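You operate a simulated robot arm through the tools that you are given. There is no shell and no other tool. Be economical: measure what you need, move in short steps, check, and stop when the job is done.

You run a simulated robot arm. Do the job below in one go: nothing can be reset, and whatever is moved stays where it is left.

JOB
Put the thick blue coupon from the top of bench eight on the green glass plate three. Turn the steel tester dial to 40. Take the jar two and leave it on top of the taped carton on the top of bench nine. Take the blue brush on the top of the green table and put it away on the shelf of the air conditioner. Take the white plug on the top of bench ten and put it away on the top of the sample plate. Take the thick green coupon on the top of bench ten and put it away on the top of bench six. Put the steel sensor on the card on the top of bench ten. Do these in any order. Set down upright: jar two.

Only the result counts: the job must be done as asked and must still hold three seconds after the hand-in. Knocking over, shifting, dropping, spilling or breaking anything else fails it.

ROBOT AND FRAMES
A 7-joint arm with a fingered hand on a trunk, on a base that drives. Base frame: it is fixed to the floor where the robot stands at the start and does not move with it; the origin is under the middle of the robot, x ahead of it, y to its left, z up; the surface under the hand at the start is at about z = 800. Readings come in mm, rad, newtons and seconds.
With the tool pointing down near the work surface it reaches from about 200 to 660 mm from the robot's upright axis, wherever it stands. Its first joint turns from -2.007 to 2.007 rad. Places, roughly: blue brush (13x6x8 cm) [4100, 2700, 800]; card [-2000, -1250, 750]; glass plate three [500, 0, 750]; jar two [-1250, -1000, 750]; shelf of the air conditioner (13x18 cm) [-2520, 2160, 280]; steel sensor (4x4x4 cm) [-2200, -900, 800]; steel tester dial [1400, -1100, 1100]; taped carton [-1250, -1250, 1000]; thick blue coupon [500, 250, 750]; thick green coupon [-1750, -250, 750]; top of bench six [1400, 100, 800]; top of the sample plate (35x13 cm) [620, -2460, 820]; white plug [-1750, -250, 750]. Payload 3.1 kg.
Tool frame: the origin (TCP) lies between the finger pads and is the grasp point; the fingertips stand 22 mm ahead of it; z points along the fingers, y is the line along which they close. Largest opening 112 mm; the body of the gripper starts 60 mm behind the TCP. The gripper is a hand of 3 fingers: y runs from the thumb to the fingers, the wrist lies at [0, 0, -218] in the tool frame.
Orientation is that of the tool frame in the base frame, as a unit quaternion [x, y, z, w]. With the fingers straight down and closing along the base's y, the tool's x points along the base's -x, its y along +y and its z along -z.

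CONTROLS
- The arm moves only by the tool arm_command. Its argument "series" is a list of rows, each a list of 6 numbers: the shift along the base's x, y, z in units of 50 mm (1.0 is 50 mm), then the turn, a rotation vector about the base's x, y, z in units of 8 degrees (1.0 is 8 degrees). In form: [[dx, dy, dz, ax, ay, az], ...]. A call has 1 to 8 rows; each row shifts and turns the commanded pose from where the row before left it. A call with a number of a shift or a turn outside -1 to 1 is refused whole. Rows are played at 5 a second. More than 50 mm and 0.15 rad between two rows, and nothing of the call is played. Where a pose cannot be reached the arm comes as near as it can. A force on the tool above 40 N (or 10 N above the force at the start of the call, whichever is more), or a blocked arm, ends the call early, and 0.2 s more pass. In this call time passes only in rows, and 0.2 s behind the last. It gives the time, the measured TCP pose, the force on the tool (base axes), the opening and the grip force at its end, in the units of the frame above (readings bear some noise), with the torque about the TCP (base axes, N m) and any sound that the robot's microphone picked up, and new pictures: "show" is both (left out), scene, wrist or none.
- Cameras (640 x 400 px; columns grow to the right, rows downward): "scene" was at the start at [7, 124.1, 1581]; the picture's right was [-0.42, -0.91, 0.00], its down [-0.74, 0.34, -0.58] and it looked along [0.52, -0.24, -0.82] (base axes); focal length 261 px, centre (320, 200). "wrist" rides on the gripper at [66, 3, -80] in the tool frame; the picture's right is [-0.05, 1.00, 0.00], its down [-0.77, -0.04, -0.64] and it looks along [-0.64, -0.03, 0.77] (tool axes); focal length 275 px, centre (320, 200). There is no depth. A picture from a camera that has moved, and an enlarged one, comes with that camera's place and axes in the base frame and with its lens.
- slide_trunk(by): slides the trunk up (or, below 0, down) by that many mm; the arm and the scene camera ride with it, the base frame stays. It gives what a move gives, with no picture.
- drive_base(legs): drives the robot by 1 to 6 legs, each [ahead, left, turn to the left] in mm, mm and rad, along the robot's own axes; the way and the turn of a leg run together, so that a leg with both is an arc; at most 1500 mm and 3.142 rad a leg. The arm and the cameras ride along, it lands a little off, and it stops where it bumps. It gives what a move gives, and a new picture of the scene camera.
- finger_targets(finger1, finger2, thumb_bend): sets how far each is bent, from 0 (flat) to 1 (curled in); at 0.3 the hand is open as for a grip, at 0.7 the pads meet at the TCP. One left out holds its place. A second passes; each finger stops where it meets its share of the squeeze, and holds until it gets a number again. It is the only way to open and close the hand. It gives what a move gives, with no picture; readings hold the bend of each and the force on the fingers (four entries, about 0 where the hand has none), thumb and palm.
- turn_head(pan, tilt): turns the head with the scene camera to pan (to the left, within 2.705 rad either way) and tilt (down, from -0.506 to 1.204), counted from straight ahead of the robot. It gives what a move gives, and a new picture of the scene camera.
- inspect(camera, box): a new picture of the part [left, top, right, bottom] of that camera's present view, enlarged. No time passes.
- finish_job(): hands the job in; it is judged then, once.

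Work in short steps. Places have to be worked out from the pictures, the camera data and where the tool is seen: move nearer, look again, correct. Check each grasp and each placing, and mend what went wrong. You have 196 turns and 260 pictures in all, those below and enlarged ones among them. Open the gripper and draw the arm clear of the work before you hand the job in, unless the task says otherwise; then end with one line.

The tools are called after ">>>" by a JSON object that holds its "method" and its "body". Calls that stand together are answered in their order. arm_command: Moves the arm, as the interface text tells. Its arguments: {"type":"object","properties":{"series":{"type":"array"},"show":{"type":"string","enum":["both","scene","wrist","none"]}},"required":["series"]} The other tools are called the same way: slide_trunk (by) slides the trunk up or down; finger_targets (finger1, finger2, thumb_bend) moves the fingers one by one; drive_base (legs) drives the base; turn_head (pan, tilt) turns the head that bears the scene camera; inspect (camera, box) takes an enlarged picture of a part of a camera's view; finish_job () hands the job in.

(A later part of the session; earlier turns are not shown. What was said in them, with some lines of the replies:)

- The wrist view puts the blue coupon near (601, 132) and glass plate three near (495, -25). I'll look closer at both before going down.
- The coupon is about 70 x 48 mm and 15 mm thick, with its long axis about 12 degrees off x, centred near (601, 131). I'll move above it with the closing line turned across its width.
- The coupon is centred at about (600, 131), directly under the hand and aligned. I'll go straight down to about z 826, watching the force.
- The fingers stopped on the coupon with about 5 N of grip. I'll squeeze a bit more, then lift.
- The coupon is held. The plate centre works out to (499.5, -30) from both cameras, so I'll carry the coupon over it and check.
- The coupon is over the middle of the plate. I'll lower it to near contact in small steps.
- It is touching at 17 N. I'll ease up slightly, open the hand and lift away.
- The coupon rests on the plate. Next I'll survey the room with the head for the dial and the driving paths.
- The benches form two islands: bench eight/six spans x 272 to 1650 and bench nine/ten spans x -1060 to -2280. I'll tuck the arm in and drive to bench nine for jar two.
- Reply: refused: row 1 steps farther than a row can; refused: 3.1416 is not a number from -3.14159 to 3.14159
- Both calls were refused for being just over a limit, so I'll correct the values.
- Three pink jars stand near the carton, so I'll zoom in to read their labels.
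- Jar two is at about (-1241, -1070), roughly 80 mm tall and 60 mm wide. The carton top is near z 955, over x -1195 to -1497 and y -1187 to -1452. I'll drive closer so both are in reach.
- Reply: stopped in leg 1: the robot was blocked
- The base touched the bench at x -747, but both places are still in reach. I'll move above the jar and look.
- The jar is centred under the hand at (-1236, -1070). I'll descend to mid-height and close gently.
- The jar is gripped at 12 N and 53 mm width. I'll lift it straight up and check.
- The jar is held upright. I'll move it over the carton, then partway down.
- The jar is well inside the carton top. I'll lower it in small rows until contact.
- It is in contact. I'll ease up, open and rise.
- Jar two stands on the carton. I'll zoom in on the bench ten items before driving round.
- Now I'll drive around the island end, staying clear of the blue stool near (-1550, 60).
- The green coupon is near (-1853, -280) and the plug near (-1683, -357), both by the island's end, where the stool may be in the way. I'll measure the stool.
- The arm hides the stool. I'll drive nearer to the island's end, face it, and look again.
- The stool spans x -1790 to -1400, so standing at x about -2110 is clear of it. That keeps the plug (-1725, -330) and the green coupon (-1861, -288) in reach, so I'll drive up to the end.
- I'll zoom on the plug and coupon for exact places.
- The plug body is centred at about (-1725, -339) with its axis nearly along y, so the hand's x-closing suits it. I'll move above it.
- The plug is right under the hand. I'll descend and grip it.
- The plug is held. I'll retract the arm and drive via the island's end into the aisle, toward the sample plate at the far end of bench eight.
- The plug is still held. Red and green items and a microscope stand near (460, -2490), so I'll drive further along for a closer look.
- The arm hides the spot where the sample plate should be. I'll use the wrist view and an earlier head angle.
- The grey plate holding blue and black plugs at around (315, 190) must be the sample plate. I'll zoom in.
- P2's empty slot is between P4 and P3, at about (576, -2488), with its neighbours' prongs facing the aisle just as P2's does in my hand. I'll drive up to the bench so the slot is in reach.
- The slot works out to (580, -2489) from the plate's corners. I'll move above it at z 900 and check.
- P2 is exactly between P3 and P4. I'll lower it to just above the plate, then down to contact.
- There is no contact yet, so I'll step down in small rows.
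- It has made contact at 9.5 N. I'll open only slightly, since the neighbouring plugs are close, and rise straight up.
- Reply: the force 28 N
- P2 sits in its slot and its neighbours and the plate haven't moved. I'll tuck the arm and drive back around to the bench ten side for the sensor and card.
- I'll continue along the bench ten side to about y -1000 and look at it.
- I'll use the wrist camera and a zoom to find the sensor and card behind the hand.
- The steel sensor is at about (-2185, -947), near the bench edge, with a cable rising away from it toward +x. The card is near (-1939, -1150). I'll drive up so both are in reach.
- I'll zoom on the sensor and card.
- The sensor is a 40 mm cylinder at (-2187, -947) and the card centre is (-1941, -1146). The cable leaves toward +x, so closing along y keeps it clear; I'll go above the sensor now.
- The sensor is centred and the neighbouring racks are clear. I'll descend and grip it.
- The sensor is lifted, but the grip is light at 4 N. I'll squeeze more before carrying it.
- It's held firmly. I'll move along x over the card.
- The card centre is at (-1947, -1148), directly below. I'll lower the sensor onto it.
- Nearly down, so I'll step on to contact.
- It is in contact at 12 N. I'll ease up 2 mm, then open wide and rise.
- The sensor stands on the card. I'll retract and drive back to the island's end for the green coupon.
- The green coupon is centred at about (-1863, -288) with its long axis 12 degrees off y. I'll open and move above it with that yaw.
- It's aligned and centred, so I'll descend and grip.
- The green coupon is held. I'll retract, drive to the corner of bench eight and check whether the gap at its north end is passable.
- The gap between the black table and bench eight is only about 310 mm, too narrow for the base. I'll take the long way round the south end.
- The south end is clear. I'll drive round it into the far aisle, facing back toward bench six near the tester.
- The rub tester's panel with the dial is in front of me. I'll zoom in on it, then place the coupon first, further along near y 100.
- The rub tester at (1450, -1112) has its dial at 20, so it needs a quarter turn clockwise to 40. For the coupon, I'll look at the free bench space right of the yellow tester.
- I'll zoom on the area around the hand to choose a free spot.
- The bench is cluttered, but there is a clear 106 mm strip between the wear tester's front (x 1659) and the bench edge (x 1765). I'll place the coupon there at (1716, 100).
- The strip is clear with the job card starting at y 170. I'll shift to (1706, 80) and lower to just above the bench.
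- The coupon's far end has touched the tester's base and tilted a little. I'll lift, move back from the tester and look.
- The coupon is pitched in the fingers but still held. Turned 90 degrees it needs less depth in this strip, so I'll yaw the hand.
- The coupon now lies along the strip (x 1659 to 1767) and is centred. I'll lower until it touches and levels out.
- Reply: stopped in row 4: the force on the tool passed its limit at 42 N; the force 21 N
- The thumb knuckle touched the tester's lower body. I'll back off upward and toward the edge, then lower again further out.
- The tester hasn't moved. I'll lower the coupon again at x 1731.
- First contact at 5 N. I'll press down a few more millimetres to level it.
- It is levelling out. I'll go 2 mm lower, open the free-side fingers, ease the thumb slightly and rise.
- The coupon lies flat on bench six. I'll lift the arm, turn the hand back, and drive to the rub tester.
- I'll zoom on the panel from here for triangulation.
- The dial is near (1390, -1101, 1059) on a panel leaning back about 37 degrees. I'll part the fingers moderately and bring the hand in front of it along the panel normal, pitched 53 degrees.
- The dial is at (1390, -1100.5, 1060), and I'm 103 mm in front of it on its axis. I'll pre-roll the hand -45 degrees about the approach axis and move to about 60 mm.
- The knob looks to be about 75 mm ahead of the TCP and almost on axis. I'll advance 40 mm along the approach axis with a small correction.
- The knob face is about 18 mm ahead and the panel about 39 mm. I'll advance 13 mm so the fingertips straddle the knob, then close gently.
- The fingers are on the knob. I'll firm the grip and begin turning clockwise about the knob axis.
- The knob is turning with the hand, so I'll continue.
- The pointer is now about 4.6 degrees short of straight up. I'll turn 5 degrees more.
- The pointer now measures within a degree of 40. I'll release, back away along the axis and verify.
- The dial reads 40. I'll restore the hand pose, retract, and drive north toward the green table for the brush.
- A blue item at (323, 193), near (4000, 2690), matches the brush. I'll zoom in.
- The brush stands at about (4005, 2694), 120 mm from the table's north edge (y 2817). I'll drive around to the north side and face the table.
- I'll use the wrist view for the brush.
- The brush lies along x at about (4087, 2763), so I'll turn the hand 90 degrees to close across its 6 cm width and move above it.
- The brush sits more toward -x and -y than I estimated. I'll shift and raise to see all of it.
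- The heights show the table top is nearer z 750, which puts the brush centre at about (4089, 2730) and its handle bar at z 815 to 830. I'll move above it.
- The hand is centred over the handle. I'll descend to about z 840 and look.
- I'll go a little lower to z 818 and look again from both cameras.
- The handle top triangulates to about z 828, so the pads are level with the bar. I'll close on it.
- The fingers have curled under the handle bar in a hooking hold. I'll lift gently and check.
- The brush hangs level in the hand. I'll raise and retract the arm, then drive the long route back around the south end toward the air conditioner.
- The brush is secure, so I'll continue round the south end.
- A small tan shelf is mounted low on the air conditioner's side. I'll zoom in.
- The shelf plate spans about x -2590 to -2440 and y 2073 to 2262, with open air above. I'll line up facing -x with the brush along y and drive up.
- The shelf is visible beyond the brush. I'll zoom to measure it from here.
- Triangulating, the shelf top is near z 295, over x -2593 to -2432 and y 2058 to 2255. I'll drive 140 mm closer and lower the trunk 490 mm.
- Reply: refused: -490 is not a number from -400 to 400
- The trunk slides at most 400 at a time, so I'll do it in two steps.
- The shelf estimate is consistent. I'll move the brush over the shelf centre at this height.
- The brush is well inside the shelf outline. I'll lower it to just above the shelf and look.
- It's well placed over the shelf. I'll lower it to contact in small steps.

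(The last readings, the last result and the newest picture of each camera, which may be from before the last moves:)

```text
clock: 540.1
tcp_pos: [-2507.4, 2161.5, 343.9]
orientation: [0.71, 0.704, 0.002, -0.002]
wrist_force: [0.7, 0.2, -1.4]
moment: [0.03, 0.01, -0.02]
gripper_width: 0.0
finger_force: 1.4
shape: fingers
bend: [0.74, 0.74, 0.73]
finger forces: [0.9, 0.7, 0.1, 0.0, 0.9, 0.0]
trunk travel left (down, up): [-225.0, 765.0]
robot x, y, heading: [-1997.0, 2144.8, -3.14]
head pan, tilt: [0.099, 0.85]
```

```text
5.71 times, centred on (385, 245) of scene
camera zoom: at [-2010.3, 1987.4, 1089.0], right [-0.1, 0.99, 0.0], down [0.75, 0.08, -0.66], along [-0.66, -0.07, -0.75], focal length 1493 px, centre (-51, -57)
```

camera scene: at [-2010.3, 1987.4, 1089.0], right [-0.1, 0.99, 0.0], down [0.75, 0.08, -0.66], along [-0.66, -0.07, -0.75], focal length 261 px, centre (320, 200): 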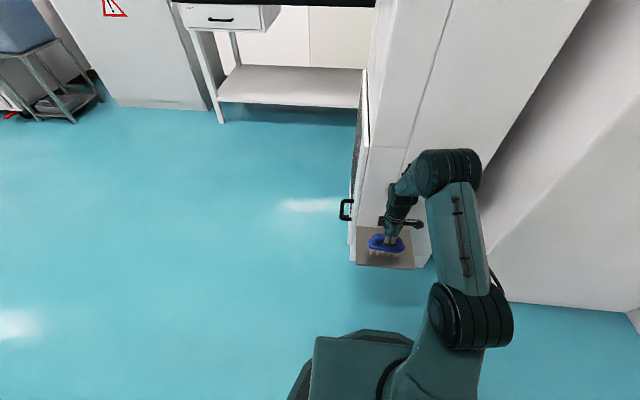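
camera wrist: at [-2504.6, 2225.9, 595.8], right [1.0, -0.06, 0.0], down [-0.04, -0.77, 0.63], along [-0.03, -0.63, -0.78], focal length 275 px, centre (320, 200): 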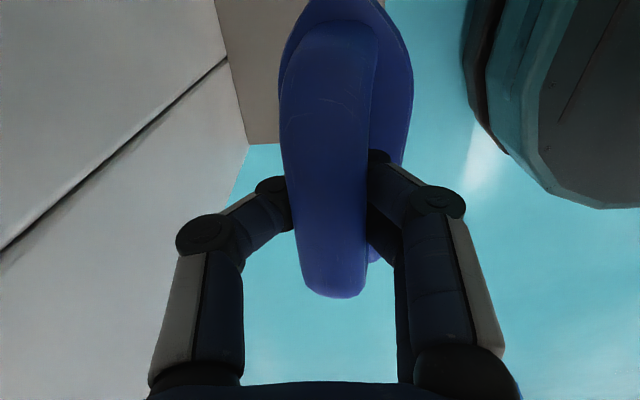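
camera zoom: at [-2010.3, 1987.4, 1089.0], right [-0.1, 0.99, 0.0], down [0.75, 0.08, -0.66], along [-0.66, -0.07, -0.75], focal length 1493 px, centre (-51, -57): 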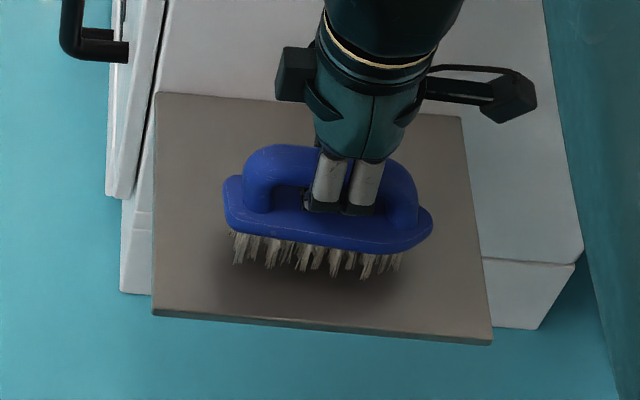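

The shadow shows it is still a little above the shelf, so I'll continue down.

>>> {"method": "arm_command", "body": {"series": [[0, 0, -0.1, 0, 0, 0]], "show": "none"}}

>>> {"method": "arm_command", "body": {"series": [[0, 0, -0.1, 0, 0, 0]], "show": "none"}}

>>> {"method": "arm_command", "body": {"series": [[0, 0, -0.1, 0, 0, 0]], "show": "none"}}

>>> {"method": "inspect", "body": {"camera": "scene", "box": [340, 210, 430, 280]}}

```text
clock: 540.5
tcp_pos: [-2507.0, 2159.4, 339.3]
orientation: [0.71, 0.704, 0.003, -0.001]
wrist_force: [0.3, 0.6, -0.8]
moment: [0.0, 0.04, 0.02]
gripper_width: 0.0
finger_force: 1.1
shape: fingers
bend: [0.74, 0.74, 0.73]
finger forces: [0.2, 1.1, 0.0, 0.0, 1.0, 0.0]
trunk travel left (down, up): [-225.0, 765.0]
robot x, y, heading: [-1997.7, 2148.2, -3.138]
head pan, tilt: [0.099, 0.85]
```

```text
clock: 540.9
tcp_pos: [-2508.7, 2161.3, 336.2]
orientation: [0.71, 0.704, 0.001, -0.003]
wrist_force: [-2.4, 0.5, 15.4]
moment: [0.07, 0.13, 0.05]
gripper_width: 0.0
finger_force: 10.5
shape: fingers
bend: [0.74, 0.74, 0.75]
finger forces: [0.5, 1.3, 0.0, 0.0, 19.7, 0.1]
trunk travel left (down, up): [-225.0, 765.0]
robot x, y, heading: [-1990.9, 2147.9, -3.141]
head pan, tilt: [0.099, 0.85]
```

```text
clock: 541.4
tcp_pos: [-2511.6, 2159.8, 334.6]
orientation: [0.711, 0.704, -0.004, -0.006]
wrist_force: [-2.4, 0.9, 30.1]
moment: [0.12, 0.12, 0.03]
gripper_width: 0.2
finger_force: 16.2
shape: fingers
bend: [0.75, 0.75, 0.77]
finger forces: [0.5, 0.8, 0.1, 0.0, 30.2, 0.1]
trunk travel left (down, up): [-225.0, 765.0]
robot x, y, heading: [-1992.7, 2146.5, -3.142]
head pan, tilt: [0.099, 0.85]
stopped in row 1: the force on the tool passed its limit at 42 N (the readings are from after the stop); the commanded pose is now the measured one
```

```text
5.71 times, centred on (385, 245) of scene
camera zoom: at [-2007.2, 1987.4, 1089.4], right [-0.1, 0.99, 0.0], down [0.75, 0.08, -0.66], along [-0.66, -0.07, -0.75], focal length 1493 px, centre (-51, -57)
```

zoom: 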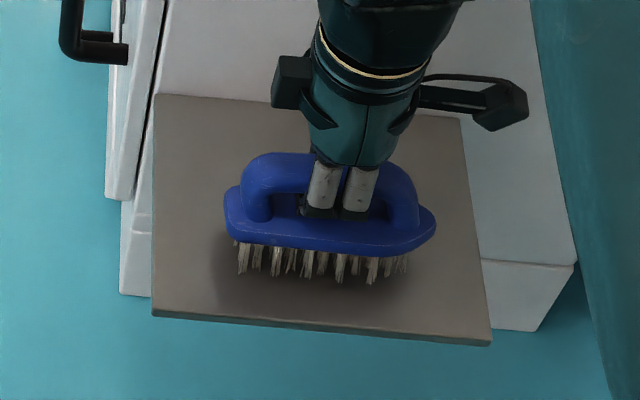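

It is firmly in contact at z 336. I'll relieve the pressure by 4 mm, then open the fingers out from under the handle.

>>> {"method": "arm_command", "body": {"series": [[0.05, 0, 0.06, 0, 0, 0]], "show": "none"}}

>>> {"method": "finger_targets", "body": {"finger1": 0.45, "finger2": 0.45, "thumb_bend": 0.45}}

>>> {"method": "inspect", "body": {"camera": "scene", "box": [340, 210, 430, 280]}}

>>> {"method": "inspect", "body": {"camera": "wrist", "box": [0, 0, 640, 400]}}

```text
clock: 541.8
tcp_pos: [-2507.3, 2160.9, 334.9]
orientation: [0.71, 0.704, -0.002, -0.005]
wrist_force: [-6.6, 0.7, 16.9]
moment: [0.05, 0.38, 0.03]
gripper_width: 0.0
finger_force: 17.0
shape: fingers
bend: [0.75, 0.75, 0.76]
finger forces: [2.4, 3.8, 0.0, 0.0, 28.0, 0.0]
trunk travel left (down, up): [-225.0, 765.0]
robot x, y, heading: [-1995.6, 2147.1, -3.144]
head pan, tilt: [0.099, 0.85]
```

```text
clock: 542.8
tcp_pos: [-2506.8, 2160.7, 335.1]
orientation: [0.71, 0.704, -0.002, -0.004]
wrist_force: [-1.7, 1.5, 13.3]
moment: [0.0, 0.15, 0.02]
gripper_width: 41.4
finger_force: 14.2
shape: fingers
bend: [0.79, 0.79, 0.45]
finger forces: [13.4, 14.9, 0.0, 0.0, 0.0, 0.1]
trunk travel left (down, up): [-225.0, 765.0]
robot x, y, heading: [-1991.3, 2146.1, -3.144]
head pan, tilt: [0.099, 0.85]
```

```text
5.71 times, centred on (385, 245) of scene
camera zoom: at [-2008.9, 1987.4, 1089.1], right [-0.1, 0.99, 0.0], down [0.75, 0.08, -0.66], along [-0.66, -0.07, -0.75], focal length 1493 px, centre (-51, -57)
```

zoom: 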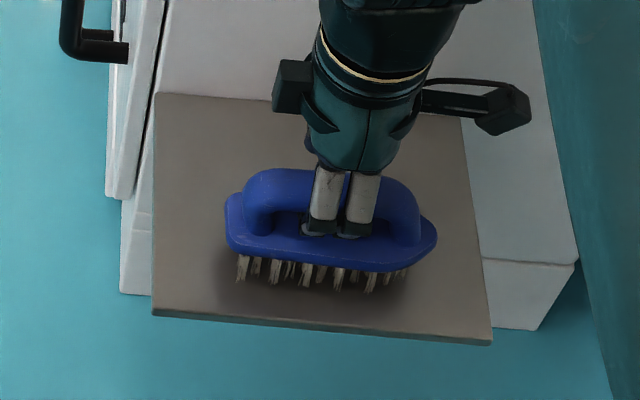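

```text
1.00 times, centred on (320, 200) of wrist (not enlarged: the box is as wide or as high as the picture)
camera zoom: at [-2502.6, 2225.5, 416.3], right [1.0, -0.06, -0.01], down [-0.04, -0.77, 0.63], along [-0.04, -0.63, -0.77], focal length 275 px, centre (320, 200)
```

zoom: 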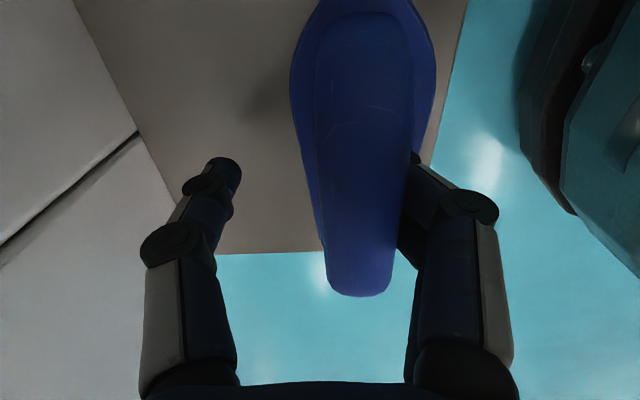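

The thumb is free, but the two fingers are pinned under the bar and pressing on the brush. I'll relax them, then slide the hand outward (+x) to draw the tips out from under the handle.

>>> {"method": "finger_targets", "body": {"finger1": 0.8, "finger2": 0.8}}

>>> {"method": "arm_command", "body": {"series": [[0, 0, 0.1, 0, 0, 0]], "show": "none"}}

>>> {"method": "inspect", "body": {"camera": "scene", "box": [340, 210, 430, 280]}}

```text
clock: 543.8
tcp_pos: [-2506.7, 2161.3, 334.8]
orientation: [0.71, 0.704, -0.001, -0.003]
wrist_force: [2.0, 0.5, -0.1]
moment: [-0.01, 0.01, 0.06]
gripper_width: 24.9
finger_force: 0.2
shape: fingers
bend: [0.8, 0.8, 0.45]
finger forces: [0.0, 0.4, 0.1, 0.0, 0.0, 0.0]
trunk travel left (down, up): [-225.0, 765.0]
robot x, y, heading: [-1996.5, 2145.3, -3.139]
head pan, tilt: [0.099, 0.85]
```

```text
clock: 544.2
tcp_pos: [-2507.8, 2160.8, 338.8]
orientation: [0.71, 0.704, -0.001, -0.003]
wrist_force: [0.2, 0.9, -1.0]
moment: [-0.02, 0.06, 0.0]
gripper_width: 25.1
finger_force: 0.5
shape: fingers
bend: [0.8, 0.8, 0.45]
finger forces: [0.9, 0.4, 0.0, 0.0, 0.0, 0.1]
trunk travel left (down, up): [-225.0, 765.0]
robot x, y, heading: [-1997.1, 2148.2, -3.144]
head pan, tilt: [0.099, 0.85]
```

```text
5.71 times, centred on (385, 245) of scene
camera zoom: at [-2010.4, 1987.4, 1089.0], right [-0.1, 0.99, 0.0], down [0.75, 0.08, -0.66], along [-0.66, -0.07, -0.75], focal length 1493 px, centre (-51, -57)
```

zoom: 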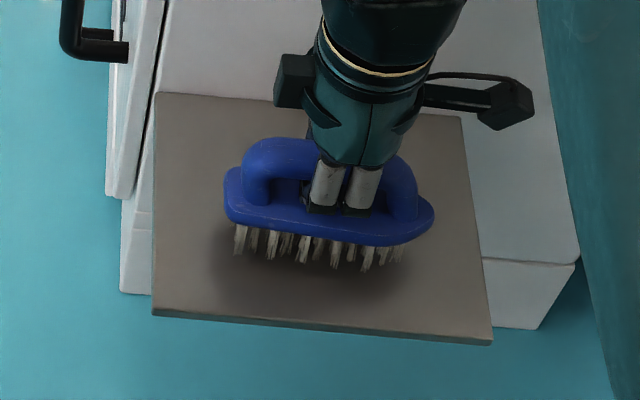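

The brush follows the fingers while they hook it. I'll reset the fingers to 0.74, lower 2 mm so the bar floats free, and slide out 15 mm.

>>> {"method": "finger_targets", "body": {"finger1": 0.75, "finger2": 0.75}}

>>> {"method": "arm_command", "body": {"series": [[0, 0, -0.02, 0, 0, 0], [0.16, 0, 0, 0, 0, 0], [0.16, 0, 0, 0, 0, 0]], "show": "none"}}

>>> {"method": "inspect", "body": {"camera": "scene", "box": [340, 210, 430, 280]}}

>>> {"method": "inspect", "body": {"camera": "wrist", "box": [0, 0, 640, 400]}}

```text
clock: 545.2
tcp_pos: [-2506.8, 2161.2, 339.4]
orientation: [0.711, 0.703, -0.001, -0.003]
wrist_force: [-0.5, -0.3, -0.7]
moment: [0.03, 0.0, 0.01]
gripper_width: 28.7
finger_force: 0.0
shape: fingers
bend: [0.75, 0.75, 0.45]
finger forces: [0.1, 0.2, 0.0, 0.0, 0.0, 0.1]
trunk travel left (down, up): [-225.0, 765.0]
robot x, y, heading: [-1995.1, 2145.6, -3.142]
head pan, tilt: [0.099, 0.85]
```

```text
clock: 546.0
tcp_pos: [-2490.4, 2161.8, 338.7]
orientation: [0.711, 0.703, -0.001, -0.003]
wrist_force: [1.0, -0.5, 0.9]
moment: [0.0, 0.04, -0.06]
gripper_width: 28.8
finger_force: 0.4
shape: fingers
bend: [0.75, 0.75, 0.45]
finger forces: [0.5, 0.4, 0.0, 0.1, 0.0, 0.0]
trunk travel left (down, up): [-225.0, 765.0]
robot x, y, heading: [-1993.2, 2144.8, -3.147]
head pan, tilt: [0.099, 0.85]
```

```text
5.71 times, centred on (385, 245) of scene
camera zoom: at [-2010.4, 1987.4, 1089.0], right [-0.1, 0.99, 0.0], down [0.75, 0.08, -0.66], along [-0.66, -0.07, -0.75], focal length 1493 px, centre (-51, -57)
```

zoom: 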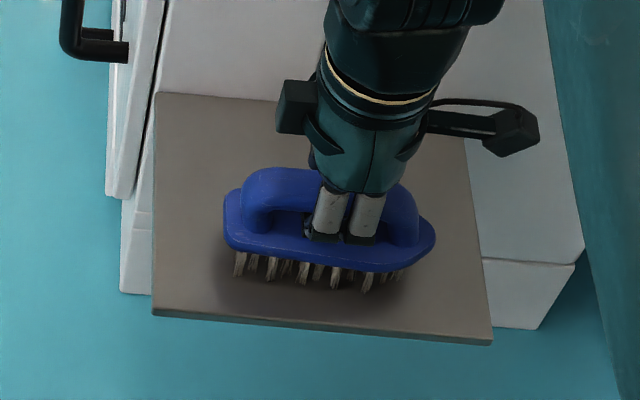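

```text
1.00 times, centred on (320, 200) of wrist (not enlarged: the box is as wide or as high as the picture)
camera zoom: at [-2486.9, 2226.2, 419.4], right [1.0, -0.06, -0.01], down [-0.04, -0.77, 0.63], along [-0.04, -0.63, -0.77], focal length 275 px, centre (320, 200)
```

zoom: 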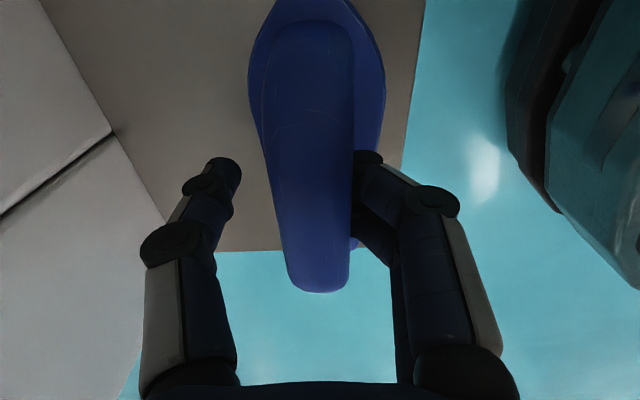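

Forces are near zero now. I'll try opening the fingers gradually at this height, which is the height they closed at.

>>> {"method": "finger_targets", "body": {"finger1": 0.66, "finger2": 0.66}}

>>> {"method": "inspect", "body": {"camera": "wrist", "box": [0, 0, 640, 400]}}

```text
clock: 547.0
tcp_pos: [-2490.9, 2161.7, 338.0]
orientation: [0.71, 0.704, -0.001, -0.004]
wrist_force: [-1.4, 0.2, 8.7]
moment: [0.01, 0.0, 0.04]
gripper_width: 35.7
finger_force: 4.2
shape: fingers
bend: [0.7, 0.7, 0.45]
finger forces: [4.5, 4.7, 0.1, 0.1, 0.0, 0.0]
trunk travel left (down, up): [-225.0, 765.0]
robot x, y, heading: [-1990.3, 2146.8, -3.139]
head pan, tilt: [0.099, 0.85]
```

```text
1.00 times, centred on (320, 200) of wrist (not enlarged: the box is as wide or as high as the picture)
camera zoom: at [-2487.0, 2226.0, 420.1], right [1.0, -0.06, -0.01], down [-0.04, -0.77, 0.63], along [-0.04, -0.63, -0.77], focal length 275 px, centre (320, 200)
```

zoom: 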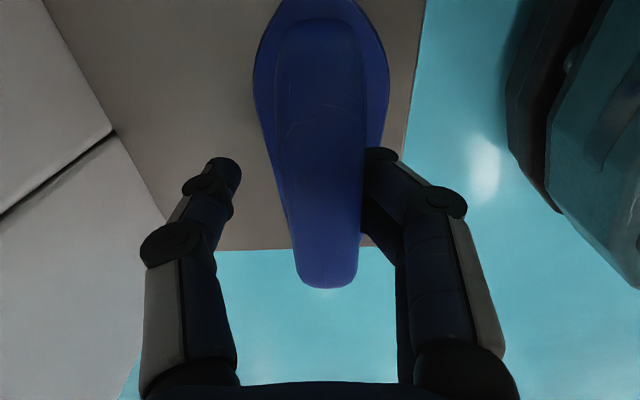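

The tips press lightly on the plate, so I'll raise 4 mm and let them keep opening, repeating as needed.

>>> {"method": "arm_command", "body": {"series": [[0, 0, 0.09, 0, 0, 0]], "show": "none"}}

>>> {"method": "finger_targets", "body": {"finger1": 0.6, "finger2": 0.6}}

>>> {"method": "inspect", "body": {"camera": "scene", "box": [340, 210, 430, 280]}}

```text
clock: 547.4
tcp_pos: [-2490.6, 2160.8, 343.0]
orientation: [0.71, 0.704, -0.001, -0.003]
wrist_force: [-0.4, -0.4, -0.1]
moment: [0.03, 0.01, -0.01]
gripper_width: 39.8
finger_force: 0.2
shape: fingers
bend: [0.66, 0.66, 0.45]
finger forces: [0.0, 0.1, 0.1, 0.0, 0.0, 0.1]
trunk travel left (down, up): [-225.0, 765.0]
robot x, y, heading: [-1991.6, 2147.5, -3.136]
head pan, tilt: [0.099, 0.85]
```

```text
clock: 548.4
tcp_pos: [-2490.5, 2161.8, 342.7]
orientation: [0.71, 0.704, -0.001, -0.003]
wrist_force: [-0.2, -0.2, 1.9]
moment: [0.04, -0.06, -0.02]
gripper_width: 46.9
finger_force: 1.1
shape: fingers
bend: [0.61, 0.61, 0.45]
finger forces: [1.2, 1.3, 0.1, 0.1, 0.0, 0.0]
trunk travel left (down, up): [-225.0, 765.0]
robot x, y, heading: [-1995.2, 2148.6, -3.138]
head pan, tilt: [0.099, 0.85]
```

```text
5.71 times, centred on (385, 245) of scene
camera zoom: at [-2010.0, 1987.4, 1089.1], right [-0.1, 0.99, 0.0], down [0.75, 0.08, -0.66], along [-0.66, -0.07, -0.75], focal length 1493 px, centre (-51, -57)
```

zoom: 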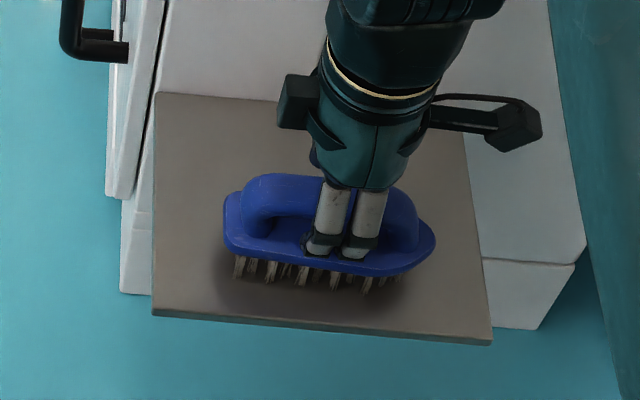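

The tips are emerging from under the bar. I'll raise 5 mm, open further, then lift away.

>>> {"method": "arm_command", "body": {"series": [[0, 0, 0.1, 0, 0, 0]], "show": "none"}}

>>> {"method": "finger_targets", "body": {"finger1": 0.5, "finger2": 0.5}}

>>> {"method": "arm_command", "body": {"series": [[0, 0, 0.3, 0, 0, 0], [0, 0, 0.5, 0, 0, 0]], "show": "wrist"}}

>>> {"method": "inspect", "body": {"camera": "scene", "box": [340, 210, 430, 280]}}

```text
clock: 548.8
tcp_pos: [-2490.6, 2163.5, 348.5]
orientation: [0.71, 0.705, 0.0, -0.003]
wrist_force: [0.6, -0.5, 0.2]
moment: [0.01, -0.02, 0.02]
gripper_width: 47.5
finger_force: 0.2
shape: fingers
bend: [0.6, 0.6, 0.45]
finger forces: [0.1, 0.1, 0.1, 0.1, 0.1, 0.0]
trunk travel left (down, up): [-225.0, 765.0]
robot x, y, heading: [-1993.3, 2149.1, -3.139]
head pan, tilt: [0.099, 0.85]
```

```text
clock: 549.8
tcp_pos: [-2490.6, 2160.8, 347.1]
orientation: [0.71, 0.704, 0.0, -0.003]
wrist_force: [0.2, -0.3, 0.0]
moment: [0.03, 0.0, -0.01]
gripper_width: 61.6
finger_force: 0.1
shape: fingers
bend: [0.5, 0.5, 0.45]
finger forces: [0.0, 0.0, 0.1, 0.0, 0.0, 0.0]
trunk travel left (down, up): [-225.0, 765.0]
robot x, y, heading: [-1995.1, 2148.1, -3.143]
head pan, tilt: [0.099, 0.85]
```

```text
clock: 550.4
tcp_pos: [-2489.7, 2161.2, 386.3]
orientation: [0.71, 0.704, -0.001, -0.004]
wrist_force: [0.1, 0.8, 0.6]
moment: [0.01, -0.02, 0.01]
gripper_width: 61.7
finger_force: 0.0
shape: fingers
bend: [0.5, 0.5, 0.45]
finger forces: [0.1, 0.0, 0.0, 0.0, 0.1, 0.1]
trunk travel left (down, up): [-225.0, 765.0]
robot x, y, heading: [-1991.0, 2146.1, -3.14]
head pan, tilt: [0.099, 0.85]
camera wrist: at [-2486.8, 2226.2, 469.1], right [1.0, -0.06, -0.01], down [-0.04, -0.77, 0.63], along [-0.04, -0.63, -0.77], focal length 275 px, centre (320, 200)
```

wrist: 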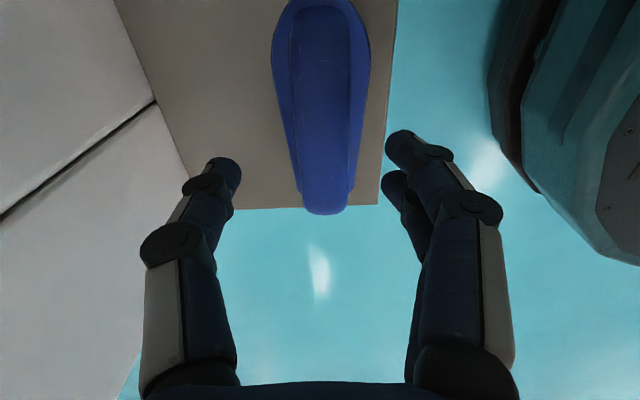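

```text
5.71 times, centred on (385, 245) of scene
camera zoom: at [-2010.3, 1987.4, 1089.0], right [-0.1, 0.99, 0.0], down [0.75, 0.08, -0.66], along [-0.66, -0.07, -0.75], focal length 1493 px, centre (-51, -57)
```

zoom: 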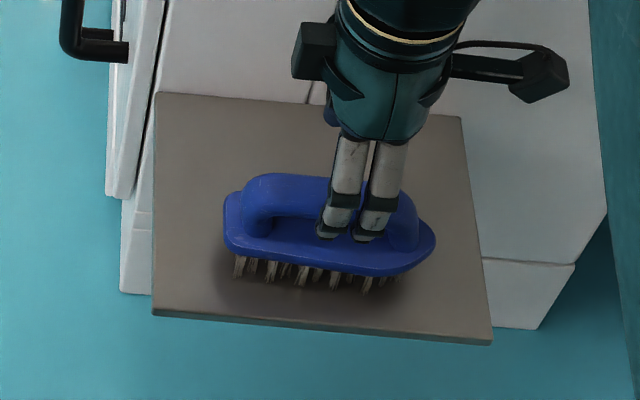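

The brush stands upright on the shelf and is released. I'll lift the arm clear and retract, then take a last look.

>>> {"method": "arm_command", "body": {"series": [[0, 0, 0.9, 0, 0, 0], [0, 0, 0.9, 0, 0, 0], [0, 0, 0.9, 0, 0, 0], [0, 0, 0.9, 0, 0, 0], [0.9, 0, 0.2, 0, 0, 0], [0.9, 0, 0.2, 0, 0, 0], [0.9, 0, 0, 0, 0, 0]], "show": "scene"}}

>>> {"method": "drive_base", "body": {"legs": [[-200, 0, 0]]}}

>>> {"method": "inspect", "body": {"camera": "scene", "box": [320, 120, 440, 220]}}

```text
clock: 552.0
tcp_pos: [-2354.5, 2162.0, 588.1]
orientation: [0.71, 0.704, -0.001, -0.003]
wrist_force: [0.4, 0.2, -0.4]
moment: [0.01, -0.01, -0.02]
gripper_width: 61.9
finger_force: 0.0
shape: fingers
bend: [0.5, 0.5, 0.45]
finger forces: [0.1, 0.1, 0.0, 0.0, 0.0, 0.1]
trunk travel left (down, up): [-225.0, 765.0]
robot x, y, heading: [-1992.2, 2147.4, -3.14]
head pan, tilt: [0.099, 0.85]
camera scene: at [-2010.3, 1987.4, 1089.0], right [-0.1, 0.99, 0.0], down [0.75, 0.08, -0.66], along [-0.66, -0.07, -0.75], focal length 261 px, centre (320, 200)
```

scene: 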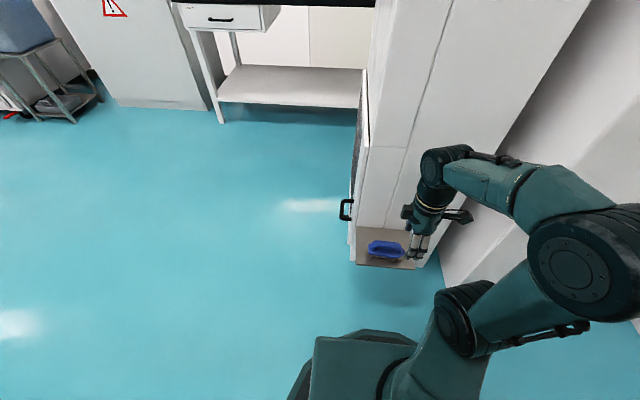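

```text
clock: 553.6
tcp_pos: [-2157.8, 2163.1, 589.9]
orientation: [0.71, 0.704, -0.001, -0.002]
wrist_force: [0.2, -0.5, -0.2]
moment: [-0.02, 0.02, -0.04]
gripper_width: 61.9
finger_force: 0.1
shape: fingers
bend: [0.5, 0.5, 0.45]
finger forces: [0.0, 0.0, 0.0, 0.0, 0.1, 0.0]
trunk travel left (down, up): [-225.0, 765.0]
robot x, y, heading: [-1798.6, 2145.3, -3.138]
head pan, tilt: [0.099, 0.85]
camera scene: at [-1813.1, 1987.7, 1089.0], right [-0.1, 0.99, 0.0], down [0.75, 0.08, -0.66], along [-0.66, -0.07, -0.75], focal length 261 px, centre (320, 200)
```

scene: 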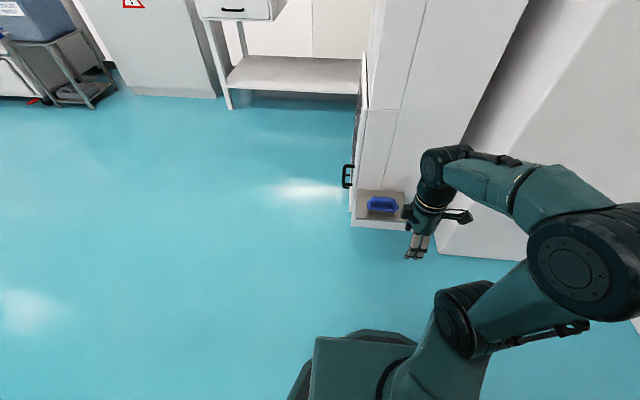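

```text
4.00 times, centred on (380, 170) of scene
camera zoom: at [-1813.1, 1987.7, 1089.0], right [-0.1, 0.99, 0.0], down [0.75, 0.08, -0.66], along [-0.66, -0.07, -0.75], focal length 1045 px, centre (80, 320)
```

zoom: 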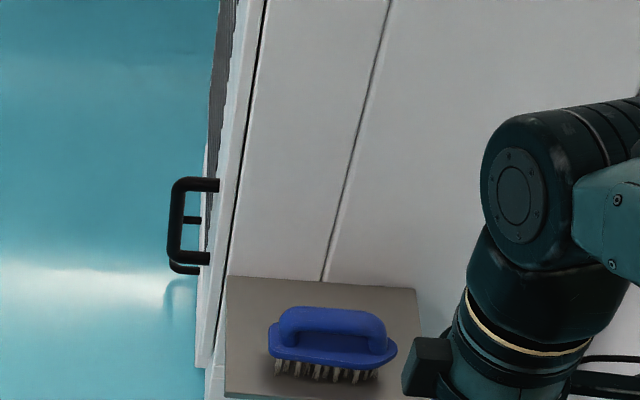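

All seven parts are done: the brush rests on the shelf, the hand is open and the arm is clear, so I'm handing in.

>>> {"method": "finish_job", "body": {}}

```text
The job is handed in.
```

I finished all seven tasks and handed the job in; jar two stands upright on the taped carton. While I was placing the green coupon, the thumb bumped the wear tester at about 42 N, but the tester hadn't moved when I checked it afterwards.
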